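You operate a simulated robot arm through the tools that you are given. There is no shell and no other tool. Be economical: measure what you need, move in short steps, check, and stop when the job is done.

You are at the controls of a simulated robot arm. One attempt, no reset.

TASK
Put the large red screw marked "33" from the top of the spare bench on top of the grey can and the large red screw labelled "29" on top of the white can.
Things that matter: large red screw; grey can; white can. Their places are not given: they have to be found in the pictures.

The check looks at the end state, three seconds after you hand in, the way a careful person would. Anything else that was tipped, shoved, dropped, spilled or broken makes it a failure.

THE ROBOT
A 7-joint arm with a two-finger parallel gripper, fixed in place. Base frame: the origin is at the foot of the arm, x ahead of it, y to its left, z up; the work surface is at about z = 0. Units: m, degrees, N and s.
With the tool pointing down near the work surface it reaches from about 0.24 to 0.62 m from the base axis. Its first joint turns from -66.0 to 66.0 degrees. Payload 2.6 kg.
Tool frame: the origin (TCP) lies between the finger pads and is the grasp point; the fingertips stand 0.03 m ahead of it; z points along the fingers, y is the line along which they close. The gripper opens to 0.094 m. The fingers are 0.028 m wide and 0.01 m thick; the gripper's body (0.05 by 0.096 m) begins 0.055 m behind the TCP.
Orientation is told as [roll, pitch, yaw] about the base's x, y, z axes, in that order, counted from this pose: with the fingers straight down and closing along the base's y, the tool's x points along the base's -x, its y along +y and its z along -z.

THE INTERFACE
- The arm moves only by the tool servo_tool. Its argument "rows" is a list of rows, each a list of 6 numbers: the shift along the tool's x, y, z in mm, then the turn, a rotation vector about the tool's x, y, z in degrees. In form: [[tx, ty, tz, wx, wy, wz], ...]. A call has 1 to 10 rows; each row shifts and turns the commanded pose from where the row before left it, along the tool's axes as they then stand. "gripper" is the opening in per cent of the stroke, from 0 (shut) to 100 (fully open), set as the call begins (left out, the last holds). A row lasts 0.2 s, in which the tool goes at most 0.05 m and 8.6 degrees; a call with a longer step from one row to the next is refused whole, and so is a gripper value outside its range. Where a pose cannot be reached the arm comes as near as it can. A force on the tool above 40 N (or 10 N above the force at the start of the call, whichever is more), or a blocked arm, ends the call early, and 0.2 s more pass. The fingers move at their own pace (about 0.072 m/s each) and stop on an object; they squeeze with about 32 N. The grip force told is the motor's: it shows also when the fingers shut on nothing. Time passes only in rows, and 0.2 s behind the last, so rows that do not move let the fingers close. It gives the time, the measured TCP pose, the force on the tool (base axes), the opening and the grip force at its end, in the units of the frame above (readings bear some noise).
- Cameras (640 x 400 px; columns grow to the right, rows downward): "scene" is fixed at [0.0434, 0.4401, 0.5676]; the picture's right is [-0.68, -0.73, 0.00], its down [-0.39, 0.36, -0.85] and it looks along [0.62, -0.58, -0.53] (base axes); focal length 369 px, centre (320, 200). "wrist" rides on the gripper at [-0.037, 0, -0.058] in the tool frame; the picture's right is [0.00, -1.00, 0.00], its down [0.97, 0.00, -0.24] and it looks along [0.24, 0.00, 0.97] (tool axes); focal length 218 px, centre (320, 200).
- snapshot(camera): a new picture of that camera. It takes no simulated time.
- locate(camera, pixels): for up to 12 pixels [column, row] of the newest picture of that camera ("zoom" is the newest enlarged one), the place [x, y, z] in the base frame of the surface seen there, good to about 0.002 m. It takes no simulated time.
- enlarge(camera, box): a new picture of the part [left, top, right, bottom] of that camera's present view, enlarged. It takes no simulated time.
- finish_job(): hands the job in; it is judged then, once.

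Go step by step. Measure first, check grasps and placings, and put right what went wrong. The budget is 60 turns and 26 pictures, counting those below and the enlarged ones. Unless the task says otherwise, let go and move clear before handing in, and close with one line.

The tools are called after ">>>" by a JSON object that holds its "name" and its "arguments". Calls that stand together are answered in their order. servo_tool: Moves the arm, as the interface text tells. Its arguments: {"type":"object","properties":{"rows":{"type":"array","items":{"type":"array","items":{"type":"number"}}},"gripper":{"type":"number"}},"required":["rows"]} The other tools are called the same way: snapshot (camera) takes a picture; locate (camera, pixels) gives the place of the surface under pixels of a picture; enlarge (camera, box) takes an enlarged picture of a part of a camera's view; finish_job () hands the job in.

At the start:

```text
time_s: 0.0
tcp_pos: [0.4318, -0.0812, 0.2636]
ee_rot: [-0.1, 0.1, -0.1]
wrist_force: [0.5, 0.5, -0.2]
width: 0.0941
grasp_force: 0.1
```

scene: 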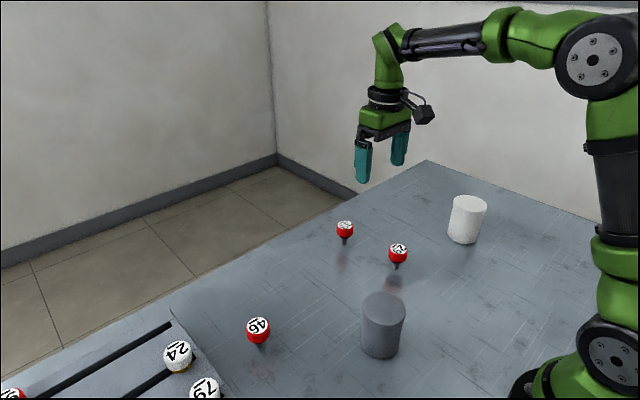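
wrist: 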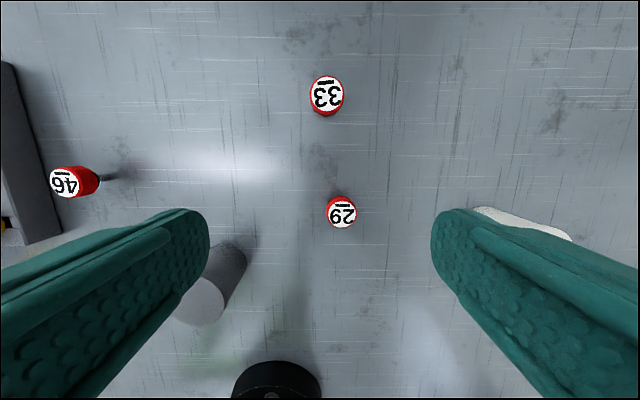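

The wrist picture shows "33" at (327,95), "29" at (341,212) and "46" at (68,182). A raised slotted piece with more screws is at the scene's lower left, so I enlarge to read the labels.

>>> {"name": "enlarge", "arguments": {"camera": "scene", "box": [0, 300, 160, 400]}}

>>> {"name": "enlarge", "arguments": {"camera": "scene", "box": [300, 180, 500, 305]}}

>>> {"name": "locate", "arguments": {"camera": "scene", "pixels": [[345, 224], [344, 242], [398, 246], [397, 266], [468, 202], [463, 240], [384, 307], [378, 354], [258, 325], [178, 350], [205, 388], [10, 393]]}}

>>> {"name": "locate", "arguments": {"camera": "wrist", "pixels": [[327, 93], [341, 213], [62, 183], [200, 302], [20, 150], [327, 140]]}}

```text
4.00 times, centred on (80, 350) of scene
```

zoom: 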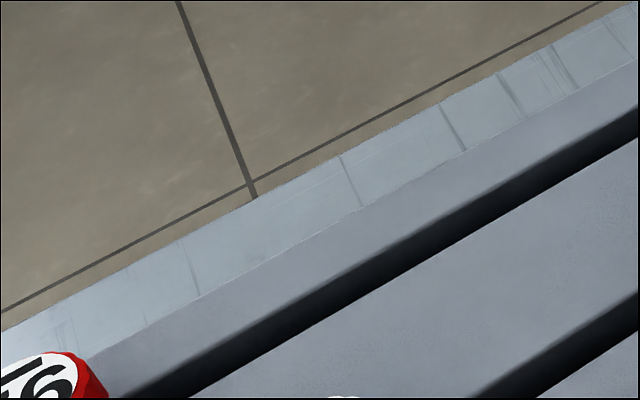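

```text
3.20 times, centred on (400, 242) of scene
```

zoom: 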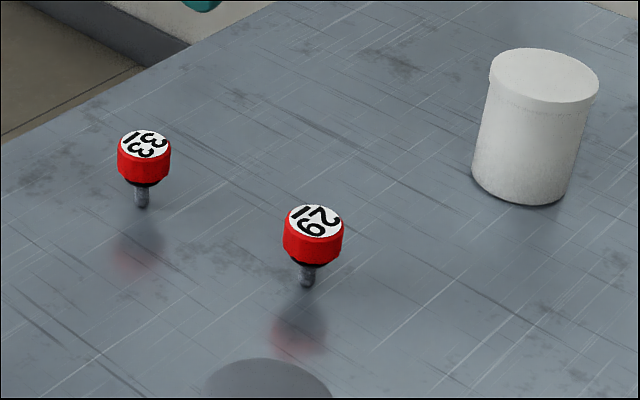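

```text
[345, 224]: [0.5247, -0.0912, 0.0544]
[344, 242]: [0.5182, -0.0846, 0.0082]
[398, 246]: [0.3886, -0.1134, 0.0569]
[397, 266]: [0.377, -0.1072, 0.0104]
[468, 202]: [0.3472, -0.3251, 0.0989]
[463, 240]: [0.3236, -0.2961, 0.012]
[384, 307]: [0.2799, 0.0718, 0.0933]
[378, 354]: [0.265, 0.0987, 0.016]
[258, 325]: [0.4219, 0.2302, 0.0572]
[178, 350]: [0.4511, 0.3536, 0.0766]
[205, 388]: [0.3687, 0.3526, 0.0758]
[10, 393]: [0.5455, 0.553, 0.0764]
```

```text
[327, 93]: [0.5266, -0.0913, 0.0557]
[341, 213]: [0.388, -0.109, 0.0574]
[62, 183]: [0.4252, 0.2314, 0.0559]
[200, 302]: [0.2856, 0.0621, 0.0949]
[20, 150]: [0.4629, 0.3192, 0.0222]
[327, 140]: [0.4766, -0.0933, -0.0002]
```

"33" and "29" both stand upright on the main surface, with their tops at z≈0.056. The screws on the slotted piece read 24, 79 and one ending in "16". I next measure label and can-top edges to get the centres.

>>> {"name": "locate", "arguments": {"camera": "zoom", "pixels": [[123, 144], [164, 144], [144, 133], [142, 156], [292, 222], [338, 222], [494, 76], [594, 82], [547, 53], [541, 98], [140, 204], [306, 284]]}}

>>> {"name": "locate", "arguments": {"camera": "scene", "pixels": [[364, 308], [404, 308], [385, 295], [383, 322], [258, 320], [280, 380], [160, 380], [300, 300]]}}

>>> {"name": "locate", "arguments": {"camera": "wrist", "pixels": [[313, 93], [342, 93], [327, 79], [327, 107], [329, 212], [354, 212], [341, 200], [341, 225], [177, 305], [222, 300], [205, 281], [198, 323]]}}

```text
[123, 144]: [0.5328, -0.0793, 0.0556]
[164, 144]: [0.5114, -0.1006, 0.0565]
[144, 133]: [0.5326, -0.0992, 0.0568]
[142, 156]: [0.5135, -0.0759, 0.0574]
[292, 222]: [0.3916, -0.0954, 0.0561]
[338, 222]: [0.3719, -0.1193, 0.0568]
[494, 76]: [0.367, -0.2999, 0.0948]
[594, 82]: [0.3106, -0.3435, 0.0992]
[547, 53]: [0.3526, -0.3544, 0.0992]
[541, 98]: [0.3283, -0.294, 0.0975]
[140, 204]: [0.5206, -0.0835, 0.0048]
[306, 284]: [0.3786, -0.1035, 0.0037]
```

```text
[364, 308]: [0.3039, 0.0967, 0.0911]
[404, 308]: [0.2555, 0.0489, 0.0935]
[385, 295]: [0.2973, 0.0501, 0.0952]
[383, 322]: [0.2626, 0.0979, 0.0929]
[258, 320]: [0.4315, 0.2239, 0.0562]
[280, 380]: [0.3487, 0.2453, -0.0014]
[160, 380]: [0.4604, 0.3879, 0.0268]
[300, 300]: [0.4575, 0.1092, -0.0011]
```

```text
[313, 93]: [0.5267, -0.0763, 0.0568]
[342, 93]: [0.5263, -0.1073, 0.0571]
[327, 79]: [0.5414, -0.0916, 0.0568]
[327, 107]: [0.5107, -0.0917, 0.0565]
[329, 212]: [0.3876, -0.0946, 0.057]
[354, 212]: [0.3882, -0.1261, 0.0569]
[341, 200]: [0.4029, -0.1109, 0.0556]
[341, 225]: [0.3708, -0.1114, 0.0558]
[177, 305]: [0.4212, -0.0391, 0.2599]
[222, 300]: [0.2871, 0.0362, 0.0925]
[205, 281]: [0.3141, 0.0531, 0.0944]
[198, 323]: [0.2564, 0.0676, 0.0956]
```

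The centres come out as "33" ≈ (0.525, -0.090), "29" ≈ (0.386, -0.109), grey top ≈ (0.280, 0.073, 0.094) and white top ≈ (0.339, -0.323, 0.097). I move above "33" with the tips still clear of it.

>>> {"name": "servo_tool", "arguments": {"rows": [[-32, -3, 0, 0, 0, 0], [-32, -3, 0, 0, 0, 0], [-29, -3, 0, 0, 0, 0], [0, 0, 40, 0, 0, 0], [0, 0, 40, 0, 0, 0], [0, 0, 40, 0, 0, 0], [0, 0, 40, 0, 0, 0], [0, 0, 0, 0, 0, 0]], "gripper": 100}}

>>> {"name": "snapshot", "arguments": {"camera": "wrist"}}

```text
time_s: 1.8
tcp_pos: [0.5272, -0.0922, 0.1019]
ee_rot: [0.0, 0.1, 0.0]
wrist_force: [0.7, 1.0, -0.3]
width: 0.094
grasp_force: 0.0
```

```text
21 pictures are left
```

wrist: 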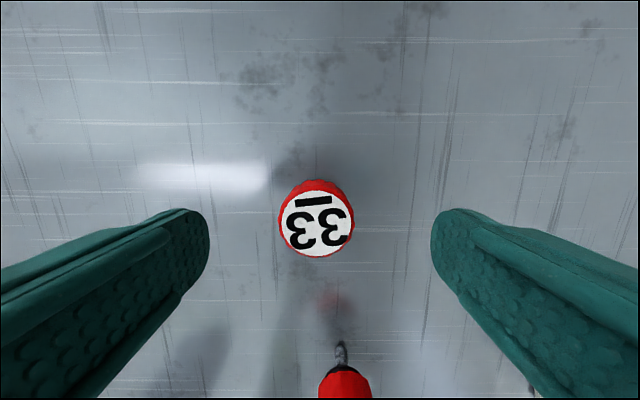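

The label of "33" is centred near (316,222) between the open fingers. I check its exact centre before going down.

>>> {"name": "locate", "arguments": {"camera": "wrist", "pixels": [[281, 222], [351, 222], [316, 193], [316, 255], [316, 184]]}}

```text
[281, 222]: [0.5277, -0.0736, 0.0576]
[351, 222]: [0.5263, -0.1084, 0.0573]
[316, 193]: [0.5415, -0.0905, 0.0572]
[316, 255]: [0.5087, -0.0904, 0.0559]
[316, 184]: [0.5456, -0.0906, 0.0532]
```

The centre is (0.5255, -0.091). I make a 2 mm correction, go down 60 mm and close.

>>> {"name": "servo_tool", "arguments": {"rows": [[1.7, 1.2, 20, 0, 0, 0], [0, 0, 20, 0, 0, 0], [0, 0, 19, 0, 0, 0], [0, 0, 0, 0, 0, 0]]}}

>>> {"name": "servo_tool", "arguments": {"rows": [[0, 0, 0, 0, 0, 0], [0, 0, 0, 0, 0, 0], [0, 0, 0, 0, 0, 0], [0, 0, 0, 0, 0, 0]], "gripper": 0}}

```text
time_s: 2.8
tcp_pos: [0.5242, -0.0915, 0.0444]
ee_rot: [0.0, 0.0, 0.0]
wrist_force: [0.3, 0.3, 0.9]
width: 0.0939
grasp_force: 0.1
```

```text
time_s: 3.8
tcp_pos: [0.5226, -0.0909, 0.043]
ee_rot: [0.0, 0.0, -0.1]
wrist_force: [-0.1, 0.2, -0.6]
width: 0.0386
grasp_force: 32.1
```

The fingers hold the head, with width 0.0386 and 32 N. I lift gently and look from the scene camera.

>>> {"name": "servo_tool", "arguments": {"rows": [[0, 0, -10, 0, 0, 0], [0, 0, -20, 0, 0, 0], [0, 0, -40, 0, 0, 0], [0, 0, -40, 0, 0, 0], [0, 0, -40, 0, 0, 0], [0, 0, 0, 0, 0, 0]]}}

>>> {"name": "enlarge", "arguments": {"camera": "scene", "box": [260, 100, 420, 200]}}

```text
time_s: 5.2
tcp_pos: [0.5229, -0.0892, 0.1943]
ee_rot: [-0.1, 0.0, 0.0]
wrist_force: [0.5, 0.5, -0.2]
width: 0.0387
grasp_force: 31.7
```

```text
4.00 times, centred on (340, 150) of scene
```

zoom: 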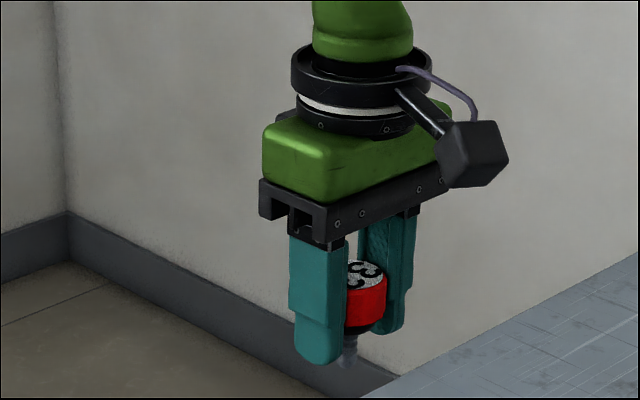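

The screw hangs upright and its shank shows at about (347,365). I measure the shank tip against the head top.

>>> {"name": "locate", "arguments": {"camera": "zoom", "pixels": [[348, 355], [347, 362], [347, 366], [368, 272], [320, 360], [365, 312]]}}

```text
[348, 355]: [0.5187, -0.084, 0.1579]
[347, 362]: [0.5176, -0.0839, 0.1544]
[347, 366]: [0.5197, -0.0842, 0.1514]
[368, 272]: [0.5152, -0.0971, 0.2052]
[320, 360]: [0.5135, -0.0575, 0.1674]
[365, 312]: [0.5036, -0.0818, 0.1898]
```

The tip is about 0.043 below the TCP and the screw is 0.057 long, so it was simply standing on the table. I carry it over the grey can.

>>> {"name": "servo_tool", "arguments": {"rows": [[30, 20, 0, 0, 0, 0], [36, 24, 0, 0, 0, 0], [36, 24, 0, 0, 0, 0], [36, 24, 0, 0, 0, 0], [36, 24, 0, 0, 0, 0], [36, 24, 0, 0, 0, 0], [35.5, 23, 0, 0, 0, 0], [0, 0, 0, 0, 0, 0], [0, 0, 0, 0, 0, 0]]}}

>>> {"name": "snapshot", "arguments": {"camera": "scene"}}

>>> {"name": "snapshot", "arguments": {"camera": "wrist"}}

```text
time_s: 7.2
tcp_pos: [0.2763, 0.074, 0.1938]
ee_rot: [-0.1, 0.0, 0.0]
wrist_force: [0.1, -0.3, -0.8]
width: 0.0382
grasp_force: 32.2
```

```text
19 pictures are left
```

scene: 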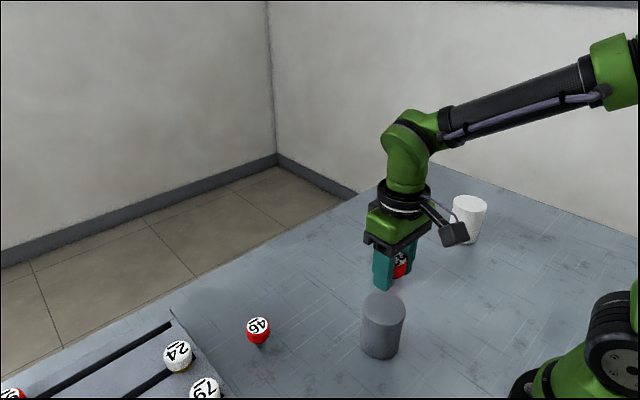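

```text
18 pictures are left
```

wrist: 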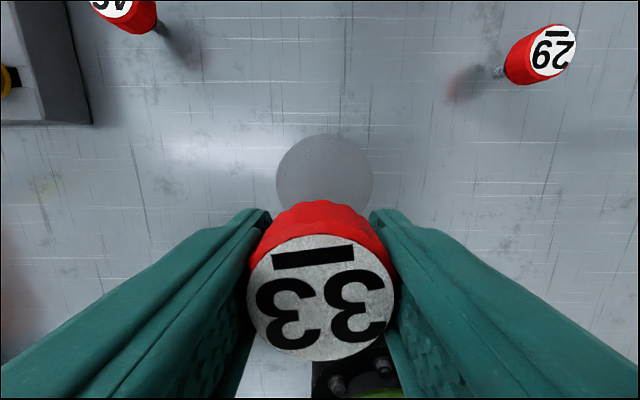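

The grey top shows at (324,180) in the wrist picture. I refine its centre and compare it with the held head.

>>> {"name": "locate", "arguments": {"camera": "wrist", "pixels": [[278, 182], [371, 182], [324, 136], [290, 150], [358, 150], [324, 195], [250, 295], [392, 295], [320, 240], [320, 356]]}}

```text
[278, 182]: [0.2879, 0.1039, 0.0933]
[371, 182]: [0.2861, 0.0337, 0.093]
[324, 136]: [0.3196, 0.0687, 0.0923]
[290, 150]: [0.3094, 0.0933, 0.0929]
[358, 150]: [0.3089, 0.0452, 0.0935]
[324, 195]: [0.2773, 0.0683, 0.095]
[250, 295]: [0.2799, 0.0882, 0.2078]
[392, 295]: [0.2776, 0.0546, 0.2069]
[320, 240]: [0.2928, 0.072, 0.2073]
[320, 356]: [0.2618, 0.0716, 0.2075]
```

The can centre is (0.284, 0.069) and the screw is at (0.2775, 0.0715). I shift by (+6.5, -2.5) mm and lower to just above contact.

>>> {"name": "servo_tool", "arguments": {"rows": [[-6.5, -2.5, 0, 0, 0, 0], [0, 0, 20, 0, 0, 0], [0, 0, 20, 0, 0, 0], [0, 0, 10, 0, 0, 0], [0, 0, 3, 0, 0, 0], [0, 0, 0, 0, 0, 0], [0, 0, 0, 0, 0, 0]]}}

>>> {"name": "enlarge", "arguments": {"camera": "scene", "box": [304, 240, 464, 340]}}

```text
time_s: 8.8
tcp_pos: [0.2847, 0.0722, 0.1397]
ee_rot: [0.1, 0.0, 0.0]
wrist_force: [-0.3, 1.2, -0.6]
width: 0.0385
grasp_force: 31.9
```

```text
4.00 times, centred on (384, 290) of scene
```

zoom: 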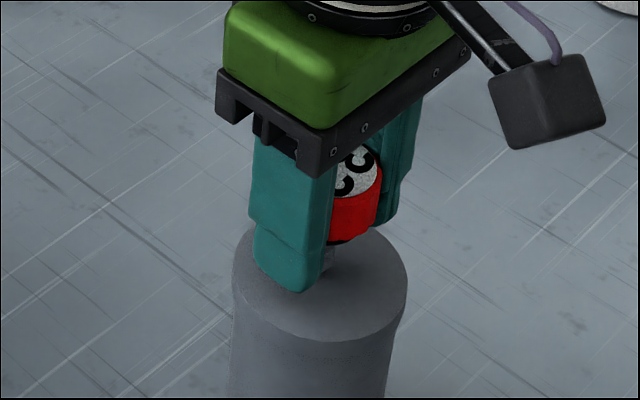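

The shank is just above the can top at about (328,270). I lower 1 mm per row and watch the force.

>>> {"name": "servo_tool", "arguments": {"rows": [[0, 0, 1, 0, 0, 0], [0, 0, 1, 0, 0, 0], [0, 0, 0, 0, 0, 0]]}}

>>> {"name": "locate", "arguments": {"camera": "zoom", "pixels": [[330, 262], [330, 270], [330, 276], [355, 175], [365, 270], [330, 300]]}}

```text
time_s: 9.6
tcp_pos: [0.2841, 0.0692, 0.1389]
ee_rot: [0.0, 0.0, -0.1]
wrist_force: [-0.6, -0.5, 4.1]
width: 0.0382
grasp_force: 32.4
```

```text
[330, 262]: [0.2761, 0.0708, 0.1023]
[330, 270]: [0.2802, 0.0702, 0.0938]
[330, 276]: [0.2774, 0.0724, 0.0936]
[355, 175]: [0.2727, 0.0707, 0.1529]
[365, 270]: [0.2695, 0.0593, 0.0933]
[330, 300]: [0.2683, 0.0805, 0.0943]
```

A 4 N upward force shows the screw has touched the can. I release and let it settle.

>>> {"name": "servo_tool", "arguments": {"rows": [[0, 0, 0, 0, 0, 0], [0, 0, 0, 0, 0, 0], [0, 0, 0, 0, 0, 0], [0, 0, 0, 0, 0, 0], [0, 0, 0, 0, 0, 0]], "gripper": 100}}

>>> {"name": "servo_tool", "arguments": {"rows": [[0, 0, -15, 0, 0, 0], [0, 0, -30, 0, 0, 0], [0, 0, -40, 0, 0, 0], [0, 0, -20, 0, 0, 0], [0, 0, 0, 0, 0, 0]]}}

>>> {"name": "snapshot", "arguments": {"camera": "scene"}}

>>> {"name": "snapshot", "arguments": {"camera": "wrist"}}

```text
time_s: 10.8
tcp_pos: [0.2845, 0.0699, 0.1389]
ee_rot: [0.0, 0.0, 0.0]
wrist_force: [-0.9, -0.1, 0.3]
width: 0.0939
grasp_force: 0.0
```

```text
time_s: 12.0
tcp_pos: [0.2828, 0.0699, 0.2432]
ee_rot: [0.0, -0.1, -0.1]
wrist_force: [-0.4, -0.8, 0.0]
width: 0.0937
grasp_force: 0.0
```

```text
16 pictures are left
```

scene: 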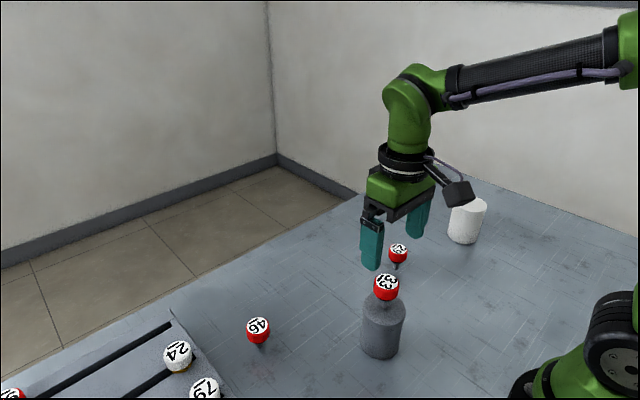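

```text
15 pictures are left
```

wrist: 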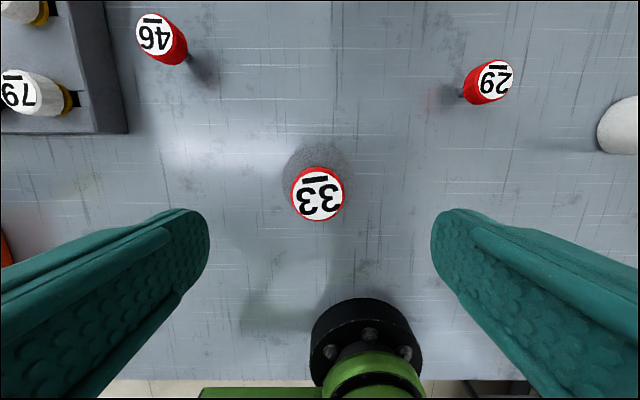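

"33" stands upright on the grey can, at scene (386,287). I move above "29" at (0.3865, -0.110).

>>> {"name": "servo_tool", "arguments": {"rows": [[-20.5, -36.1, 0, 0, 0, 0], [-20.5, -36.1, 0, 0, 0, 0], [-20.5, -36.1, 0, 0, 0, 0], [-20.5, -36.1, 0, 0, 0, 0], [-20.5, -36.1, 0, 0, 0, 0], [0, 0, 35, 0, 0, 0], [0, 0, 35, 0, 0, 0], [0, 0, 35, 0, 0, 0], [0, 0, 35, 0, 0, 0], [0, 0, 0, 0, 0, 0]]}}

>>> {"name": "snapshot", "arguments": {"camera": "wrist"}}

```text
time_s: 14.2
tcp_pos: [0.3878, -0.1121, 0.1022]
ee_rot: [0.0, 0.0, 0.0]
wrist_force: [0.2, -1.1, 0.0]
width: 0.0938
grasp_force: 0.0
```

```text
14 pictures are left
```

wrist: 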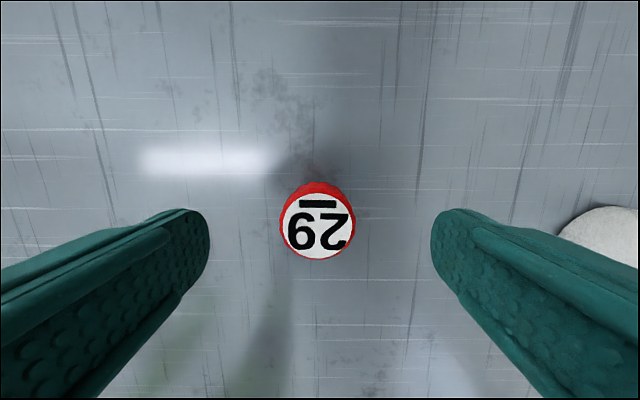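

"29" is centred at (317,224), almost the same view as with "33". I use the same correction, go down and close.

>>> {"name": "servo_tool", "arguments": {"rows": [[2, 1, 20, 0, 0, 0], [0, 0, 20, 0, 0, 0], [0, 0, 19.5, 0, 0, 0], [0, 0, 0, 0, 0, 0]]}}

>>> {"name": "servo_tool", "arguments": {"rows": [[0, 0, 0, 0, 0, 0], [0, 0, 0, 0, 0, 0], [0, 0, 0, 0, 0, 0], [0, 0, 0, 0, 0, 0]], "gripper": 0}}

>>> {"name": "servo_tool", "arguments": {"rows": [[0, 0, -10, 0, 0, 0], [0, 0, -20, 0, 0, 0], [0, 0, -40, 0, 0, 0], [0, 0, -40, 0, 0, 0], [0, 0, -40, 0, 0, 0], [0, 0, 0, 0, 0, 0]]}}

```text
time_s: 15.2
tcp_pos: [0.3836, -0.1097, 0.0428]
ee_rot: [0.0, 0.1, 0.0]
wrist_force: [0.0, 0.1, -0.2]
width: 0.0939
grasp_force: 0.0
```

```text
time_s: 16.2
tcp_pos: [0.3839, -0.1097, 0.0428]
ee_rot: [0.0, 0.2, 0.1]
wrist_force: [0.6, -0.2, -0.1]
width: 0.0391
grasp_force: 32.5
```

```text
time_s: 17.6
tcp_pos: [0.3864, -0.1104, 0.194]
ee_rot: [0.1, 0.0, 0.0]
wrist_force: [-0.6, -1.4, -0.9]
width: 0.0389
grasp_force: 32.2
```

"29" is held at width 0.039 and lifted. I carry it over the white can at (0.339, -0.323).

>>> {"name": "servo_tool", "arguments": {"rows": [[7.7, -35.5, 0, 0, 0, 0], [7.7, -35.5, 0, 0, 0, 0], [7.7, -35.5, 0, 0, 0, 0], [7.7, -35.5, 0, 0, 0, 0], [7.7, -35.5, 0, 0, 0, 0], [7.5, -35.5, 0, 0, 0, 0], [0, 0, 0, 0, 0, 0], [0, 0, 0, 0, 0, 0]]}}

>>> {"name": "snapshot", "arguments": {"camera": "wrist"}}

```text
time_s: 19.4
tcp_pos: [0.339, -0.3209, 0.1949]
ee_rot: [0.0, 0.0, -0.1]
wrist_force: [0.5, 0.3, -0.7]
width: 0.0388
grasp_force: 31.4
```

```text
13 pictures are left
```

wrist: 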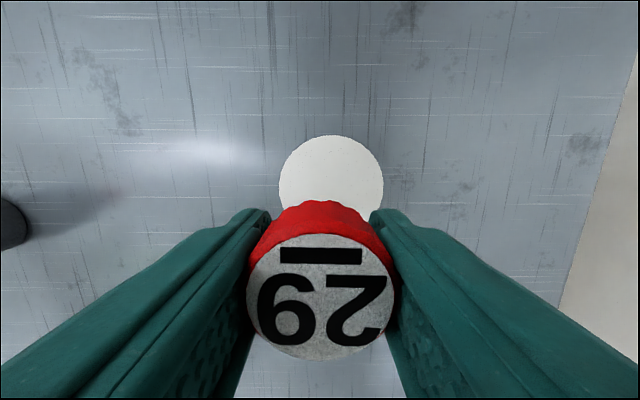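

The white top is seen between (280,185) and (382,185), with its far edge at (331,136). I measure it against the held head.

>>> {"name": "locate", "arguments": {"camera": "wrist", "pixels": [[281, 187], [381, 187], [331, 138], [296, 152], [366, 152], [331, 190], [250, 295], [392, 295], [320, 240], [320, 356]]}}

```text
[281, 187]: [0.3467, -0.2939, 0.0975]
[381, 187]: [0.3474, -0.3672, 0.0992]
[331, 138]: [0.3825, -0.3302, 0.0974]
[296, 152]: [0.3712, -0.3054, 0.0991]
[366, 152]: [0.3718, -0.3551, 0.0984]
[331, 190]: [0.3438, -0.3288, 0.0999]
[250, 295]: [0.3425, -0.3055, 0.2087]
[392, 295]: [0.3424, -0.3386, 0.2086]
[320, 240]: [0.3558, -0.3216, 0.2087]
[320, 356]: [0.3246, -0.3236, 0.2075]
```

Wrist and scene together put the white centre near (0.342, -0.327, 0.098), and the screw is at (0.340, -0.322). I shift and lower to just above contact.

>>> {"name": "servo_tool", "arguments": {"rows": [[-2.5, -5, 0, 0, 0, 0], [0, 0, 20, 0, 0, 0], [0, 0, 18, 0, 0, 0], [0, 0, 8, 0, 0, 0], [0, 0, 3, 0, 0, 0], [0, 0, 0, 0, 0, 0], [0, 0, 0, 0, 0, 0]]}}

>>> {"name": "enlarge", "arguments": {"camera": "scene", "box": [388, 140, 548, 240]}}

```text
time_s: 21.0
tcp_pos: [0.3423, -0.3268, 0.145]
ee_rot: [0.1, 0.1, 0.1]
wrist_force: [1.0, 0.2, -0.6]
width: 0.0388
grasp_force: 32.4
```

```text
4.00 times, centred on (468, 190) of scene
```

zoom: 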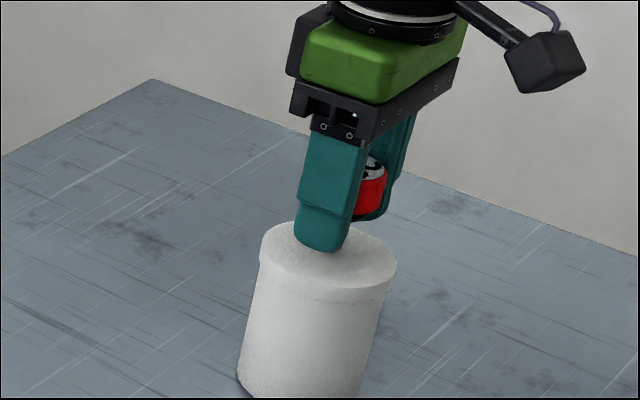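

The screw is above the white can, with the shank hidden behind the near finger. I check lateral centring using the head and rim pixels.

>>> {"name": "locate", "arguments": {"camera": "zoom", "pixels": [[384, 195], [372, 200], [372, 166], [263, 255], [394, 265], [300, 282], [360, 285], [320, 262], [380, 240], [285, 228]]}}

>>> {"name": "snapshot", "arguments": {"camera": "wrist"}}

```text
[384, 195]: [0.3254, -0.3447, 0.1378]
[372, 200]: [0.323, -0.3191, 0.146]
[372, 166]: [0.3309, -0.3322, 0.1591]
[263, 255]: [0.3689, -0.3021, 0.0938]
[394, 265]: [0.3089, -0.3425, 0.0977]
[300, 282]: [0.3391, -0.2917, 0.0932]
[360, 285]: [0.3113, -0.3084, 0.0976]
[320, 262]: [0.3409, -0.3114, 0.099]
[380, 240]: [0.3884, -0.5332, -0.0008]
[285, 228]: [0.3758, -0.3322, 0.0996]
```

```text
11 pictures are left
```

wrist: 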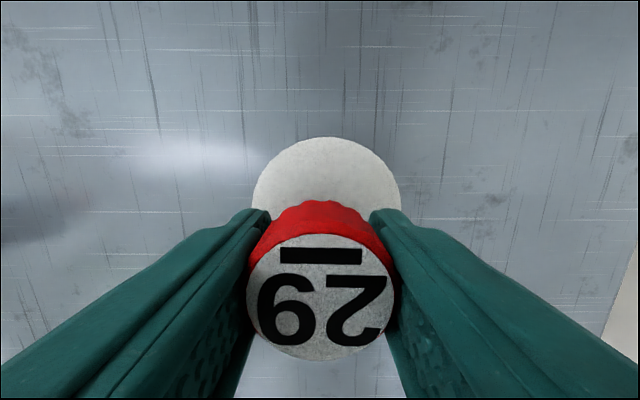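

A circle fitted to the rim points has its centre at (0.341, -0.327), which matches the TCP. I lower in 1 mm rows until contact.

>>> {"name": "servo_tool", "arguments": {"rows": [[0, 0, 1, 0, 0, 0], [0, 0, 1, 0, 0, 0], [0, 0, 0.5, 0, 0, 0], [0, 0, 0, 0, 0, 0]]}}

```text
time_s: 22.0
tcp_pos: [0.3425, -0.327, 0.1447]
ee_rot: [0.0, 0.1, 0.0]
wrist_force: [-0.6, -0.7, -0.1]
width: 0.0388
grasp_force: 32.2
```

There is no contact yet, so I continue down 1 mm.

>>> {"name": "servo_tool", "arguments": {"rows": [[0, 0, 0.5, 0, 0, 0], [0, 0, 0.5, 0, 0, 0], [0, 0, 0, 0, 0, 0]]}}

```text
time_s: 22.8
tcp_pos: [0.3424, -0.3262, 0.1438]
ee_rot: [-0.1, -0.1, -0.1]
wrist_force: [1.5, 1.0, 4.6]
width: 0.039
grasp_force: 32.0
```

A 4.6 N upward force shows contact. I release, let it settle, and back off upward.

>>> {"name": "servo_tool", "arguments": {"rows": [[0, 0, 0, 0, 0, 0], [0, 0, 0, 0, 0, 0], [0, 0, 0, 0, 0, 0], [0, 0, 0, 0, 0, 0], [0, 0, 0, 0, 0, 0]], "gripper": 100}}

>>> {"name": "servo_tool", "arguments": {"rows": [[0, 0, -15, 0, 0, 0], [0, 0, -30, 0, 0, 0], [0, 0, -40, 0, 0, 0], [0, 0, -40, 0, 0, 0], [0, 0, 0, 0, 0, 0], [0, 0, 0, 0, 0, 0]]}}

>>> {"name": "snapshot", "arguments": {"camera": "scene"}}

>>> {"name": "snapshot", "arguments": {"camera": "wrist"}}

```text
time_s: 24.0
tcp_pos: [0.3427, -0.326, 0.1426]
ee_rot: [0.0, 0.0, 0.0]
wrist_force: [-0.6, -1.0, 0.3]
width: 0.0939
grasp_force: 0.1
```

```text
time_s: 25.4
tcp_pos: [0.3405, -0.3267, 0.2646]
ee_rot: [0.0, 0.0, 0.0]
wrist_force: [-0.1, 0.1, -0.5]
width: 0.0939
grasp_force: 0.1
```

```text
10 pictures are left
```

scene: 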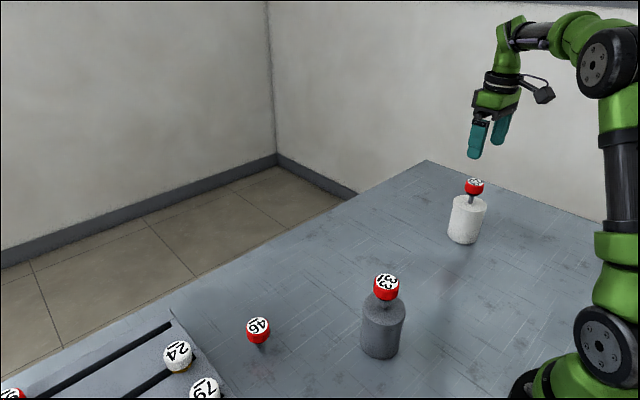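

```text
9 pictures are left
```

wrist: 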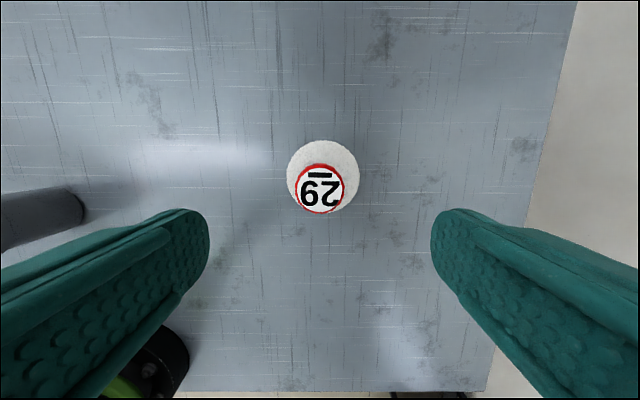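

Both screws stand on their cans: "33" at scene (386,287) and "29" at (475,186). To rule out a second "33" on the slotted piece, I raise the arm and look over there.

>>> {"name": "servo_tool", "arguments": {"rows": [[0, 0, -35, 0, 0, 0], [0, 40, 0, 0, 0, 0], [0, 45, 0, 0, 0, 0], [0, 45, 0, 0, 0, 0], [0, 45, 0, 0, 0, 0], [0, 45, 0, 0, 0, 0], [0, 45, 0, 0, 0, 0], [0, 45, 0, 0, 0, 0], [0, 45, 0, 0, 0, 0], [0, 45, 0, 0, 0, 0]]}}

>>> {"name": "servo_tool", "arguments": {"rows": [[0, 45, 0, 0, 0, 0], [0, 45, 0, 0, 0, 0], [0, 40, 0, 0, 0, 0], [0, 0, 0, 0, 0, 0]]}}

>>> {"name": "snapshot", "arguments": {"camera": "wrist"}}

```text
time_s: 27.6
tcp_pos: [0.3423, 0.0734, 0.3009]
ee_rot: [0.0, 0.0, 0.0]
wrist_force: [0.6, 0.9, 0.5]
width: 0.0939
grasp_force: 0.1
```

```text
time_s: 28.6
tcp_pos: [0.3406, 0.2034, 0.3023]
ee_rot: [0.0, 0.0, 0.0]
wrist_force: [0.2, -0.7, 0.1]
width: 0.0939
grasp_force: 0.1
```

```text
8 pictures are left
```

wrist: 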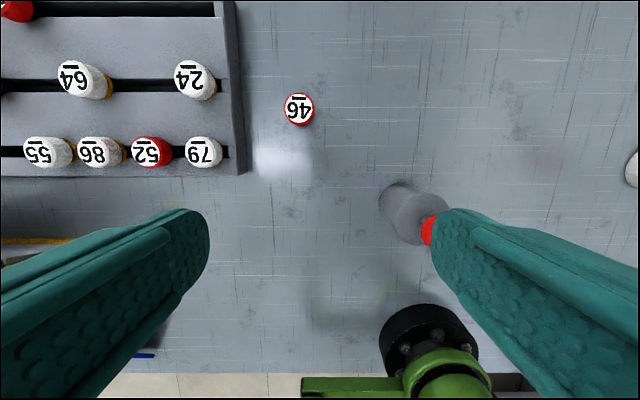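

The rack holds 64, 24, 55, 86, 52, 79 and one red screw read earlier as ending in "16". None is another "33", so I take a final look at the scene.

>>> {"name": "snapshot", "arguments": {"camera": "scene"}}

```text
7 pictures are left
```

scene: 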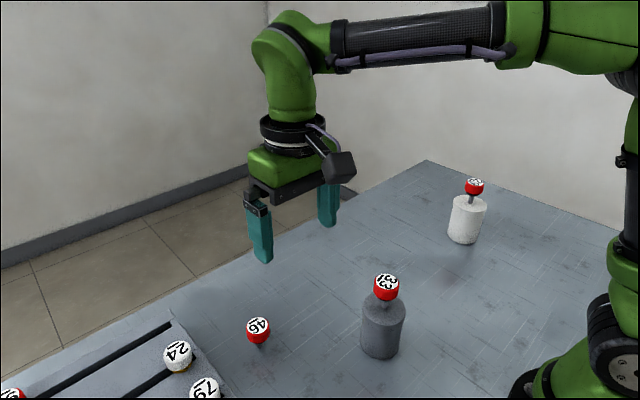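

Both screws stand upright on their cans at (386,287) and (475,186), nothing else has moved, and the arm is clear. I hand in.

>>> {"name": "finish_job", "arguments": {}}

```text
The job is handed in.
```

Screw "33" is standing on the grey can and screw "29" on the white can; nothing else was disturbed, and the job is handed in.
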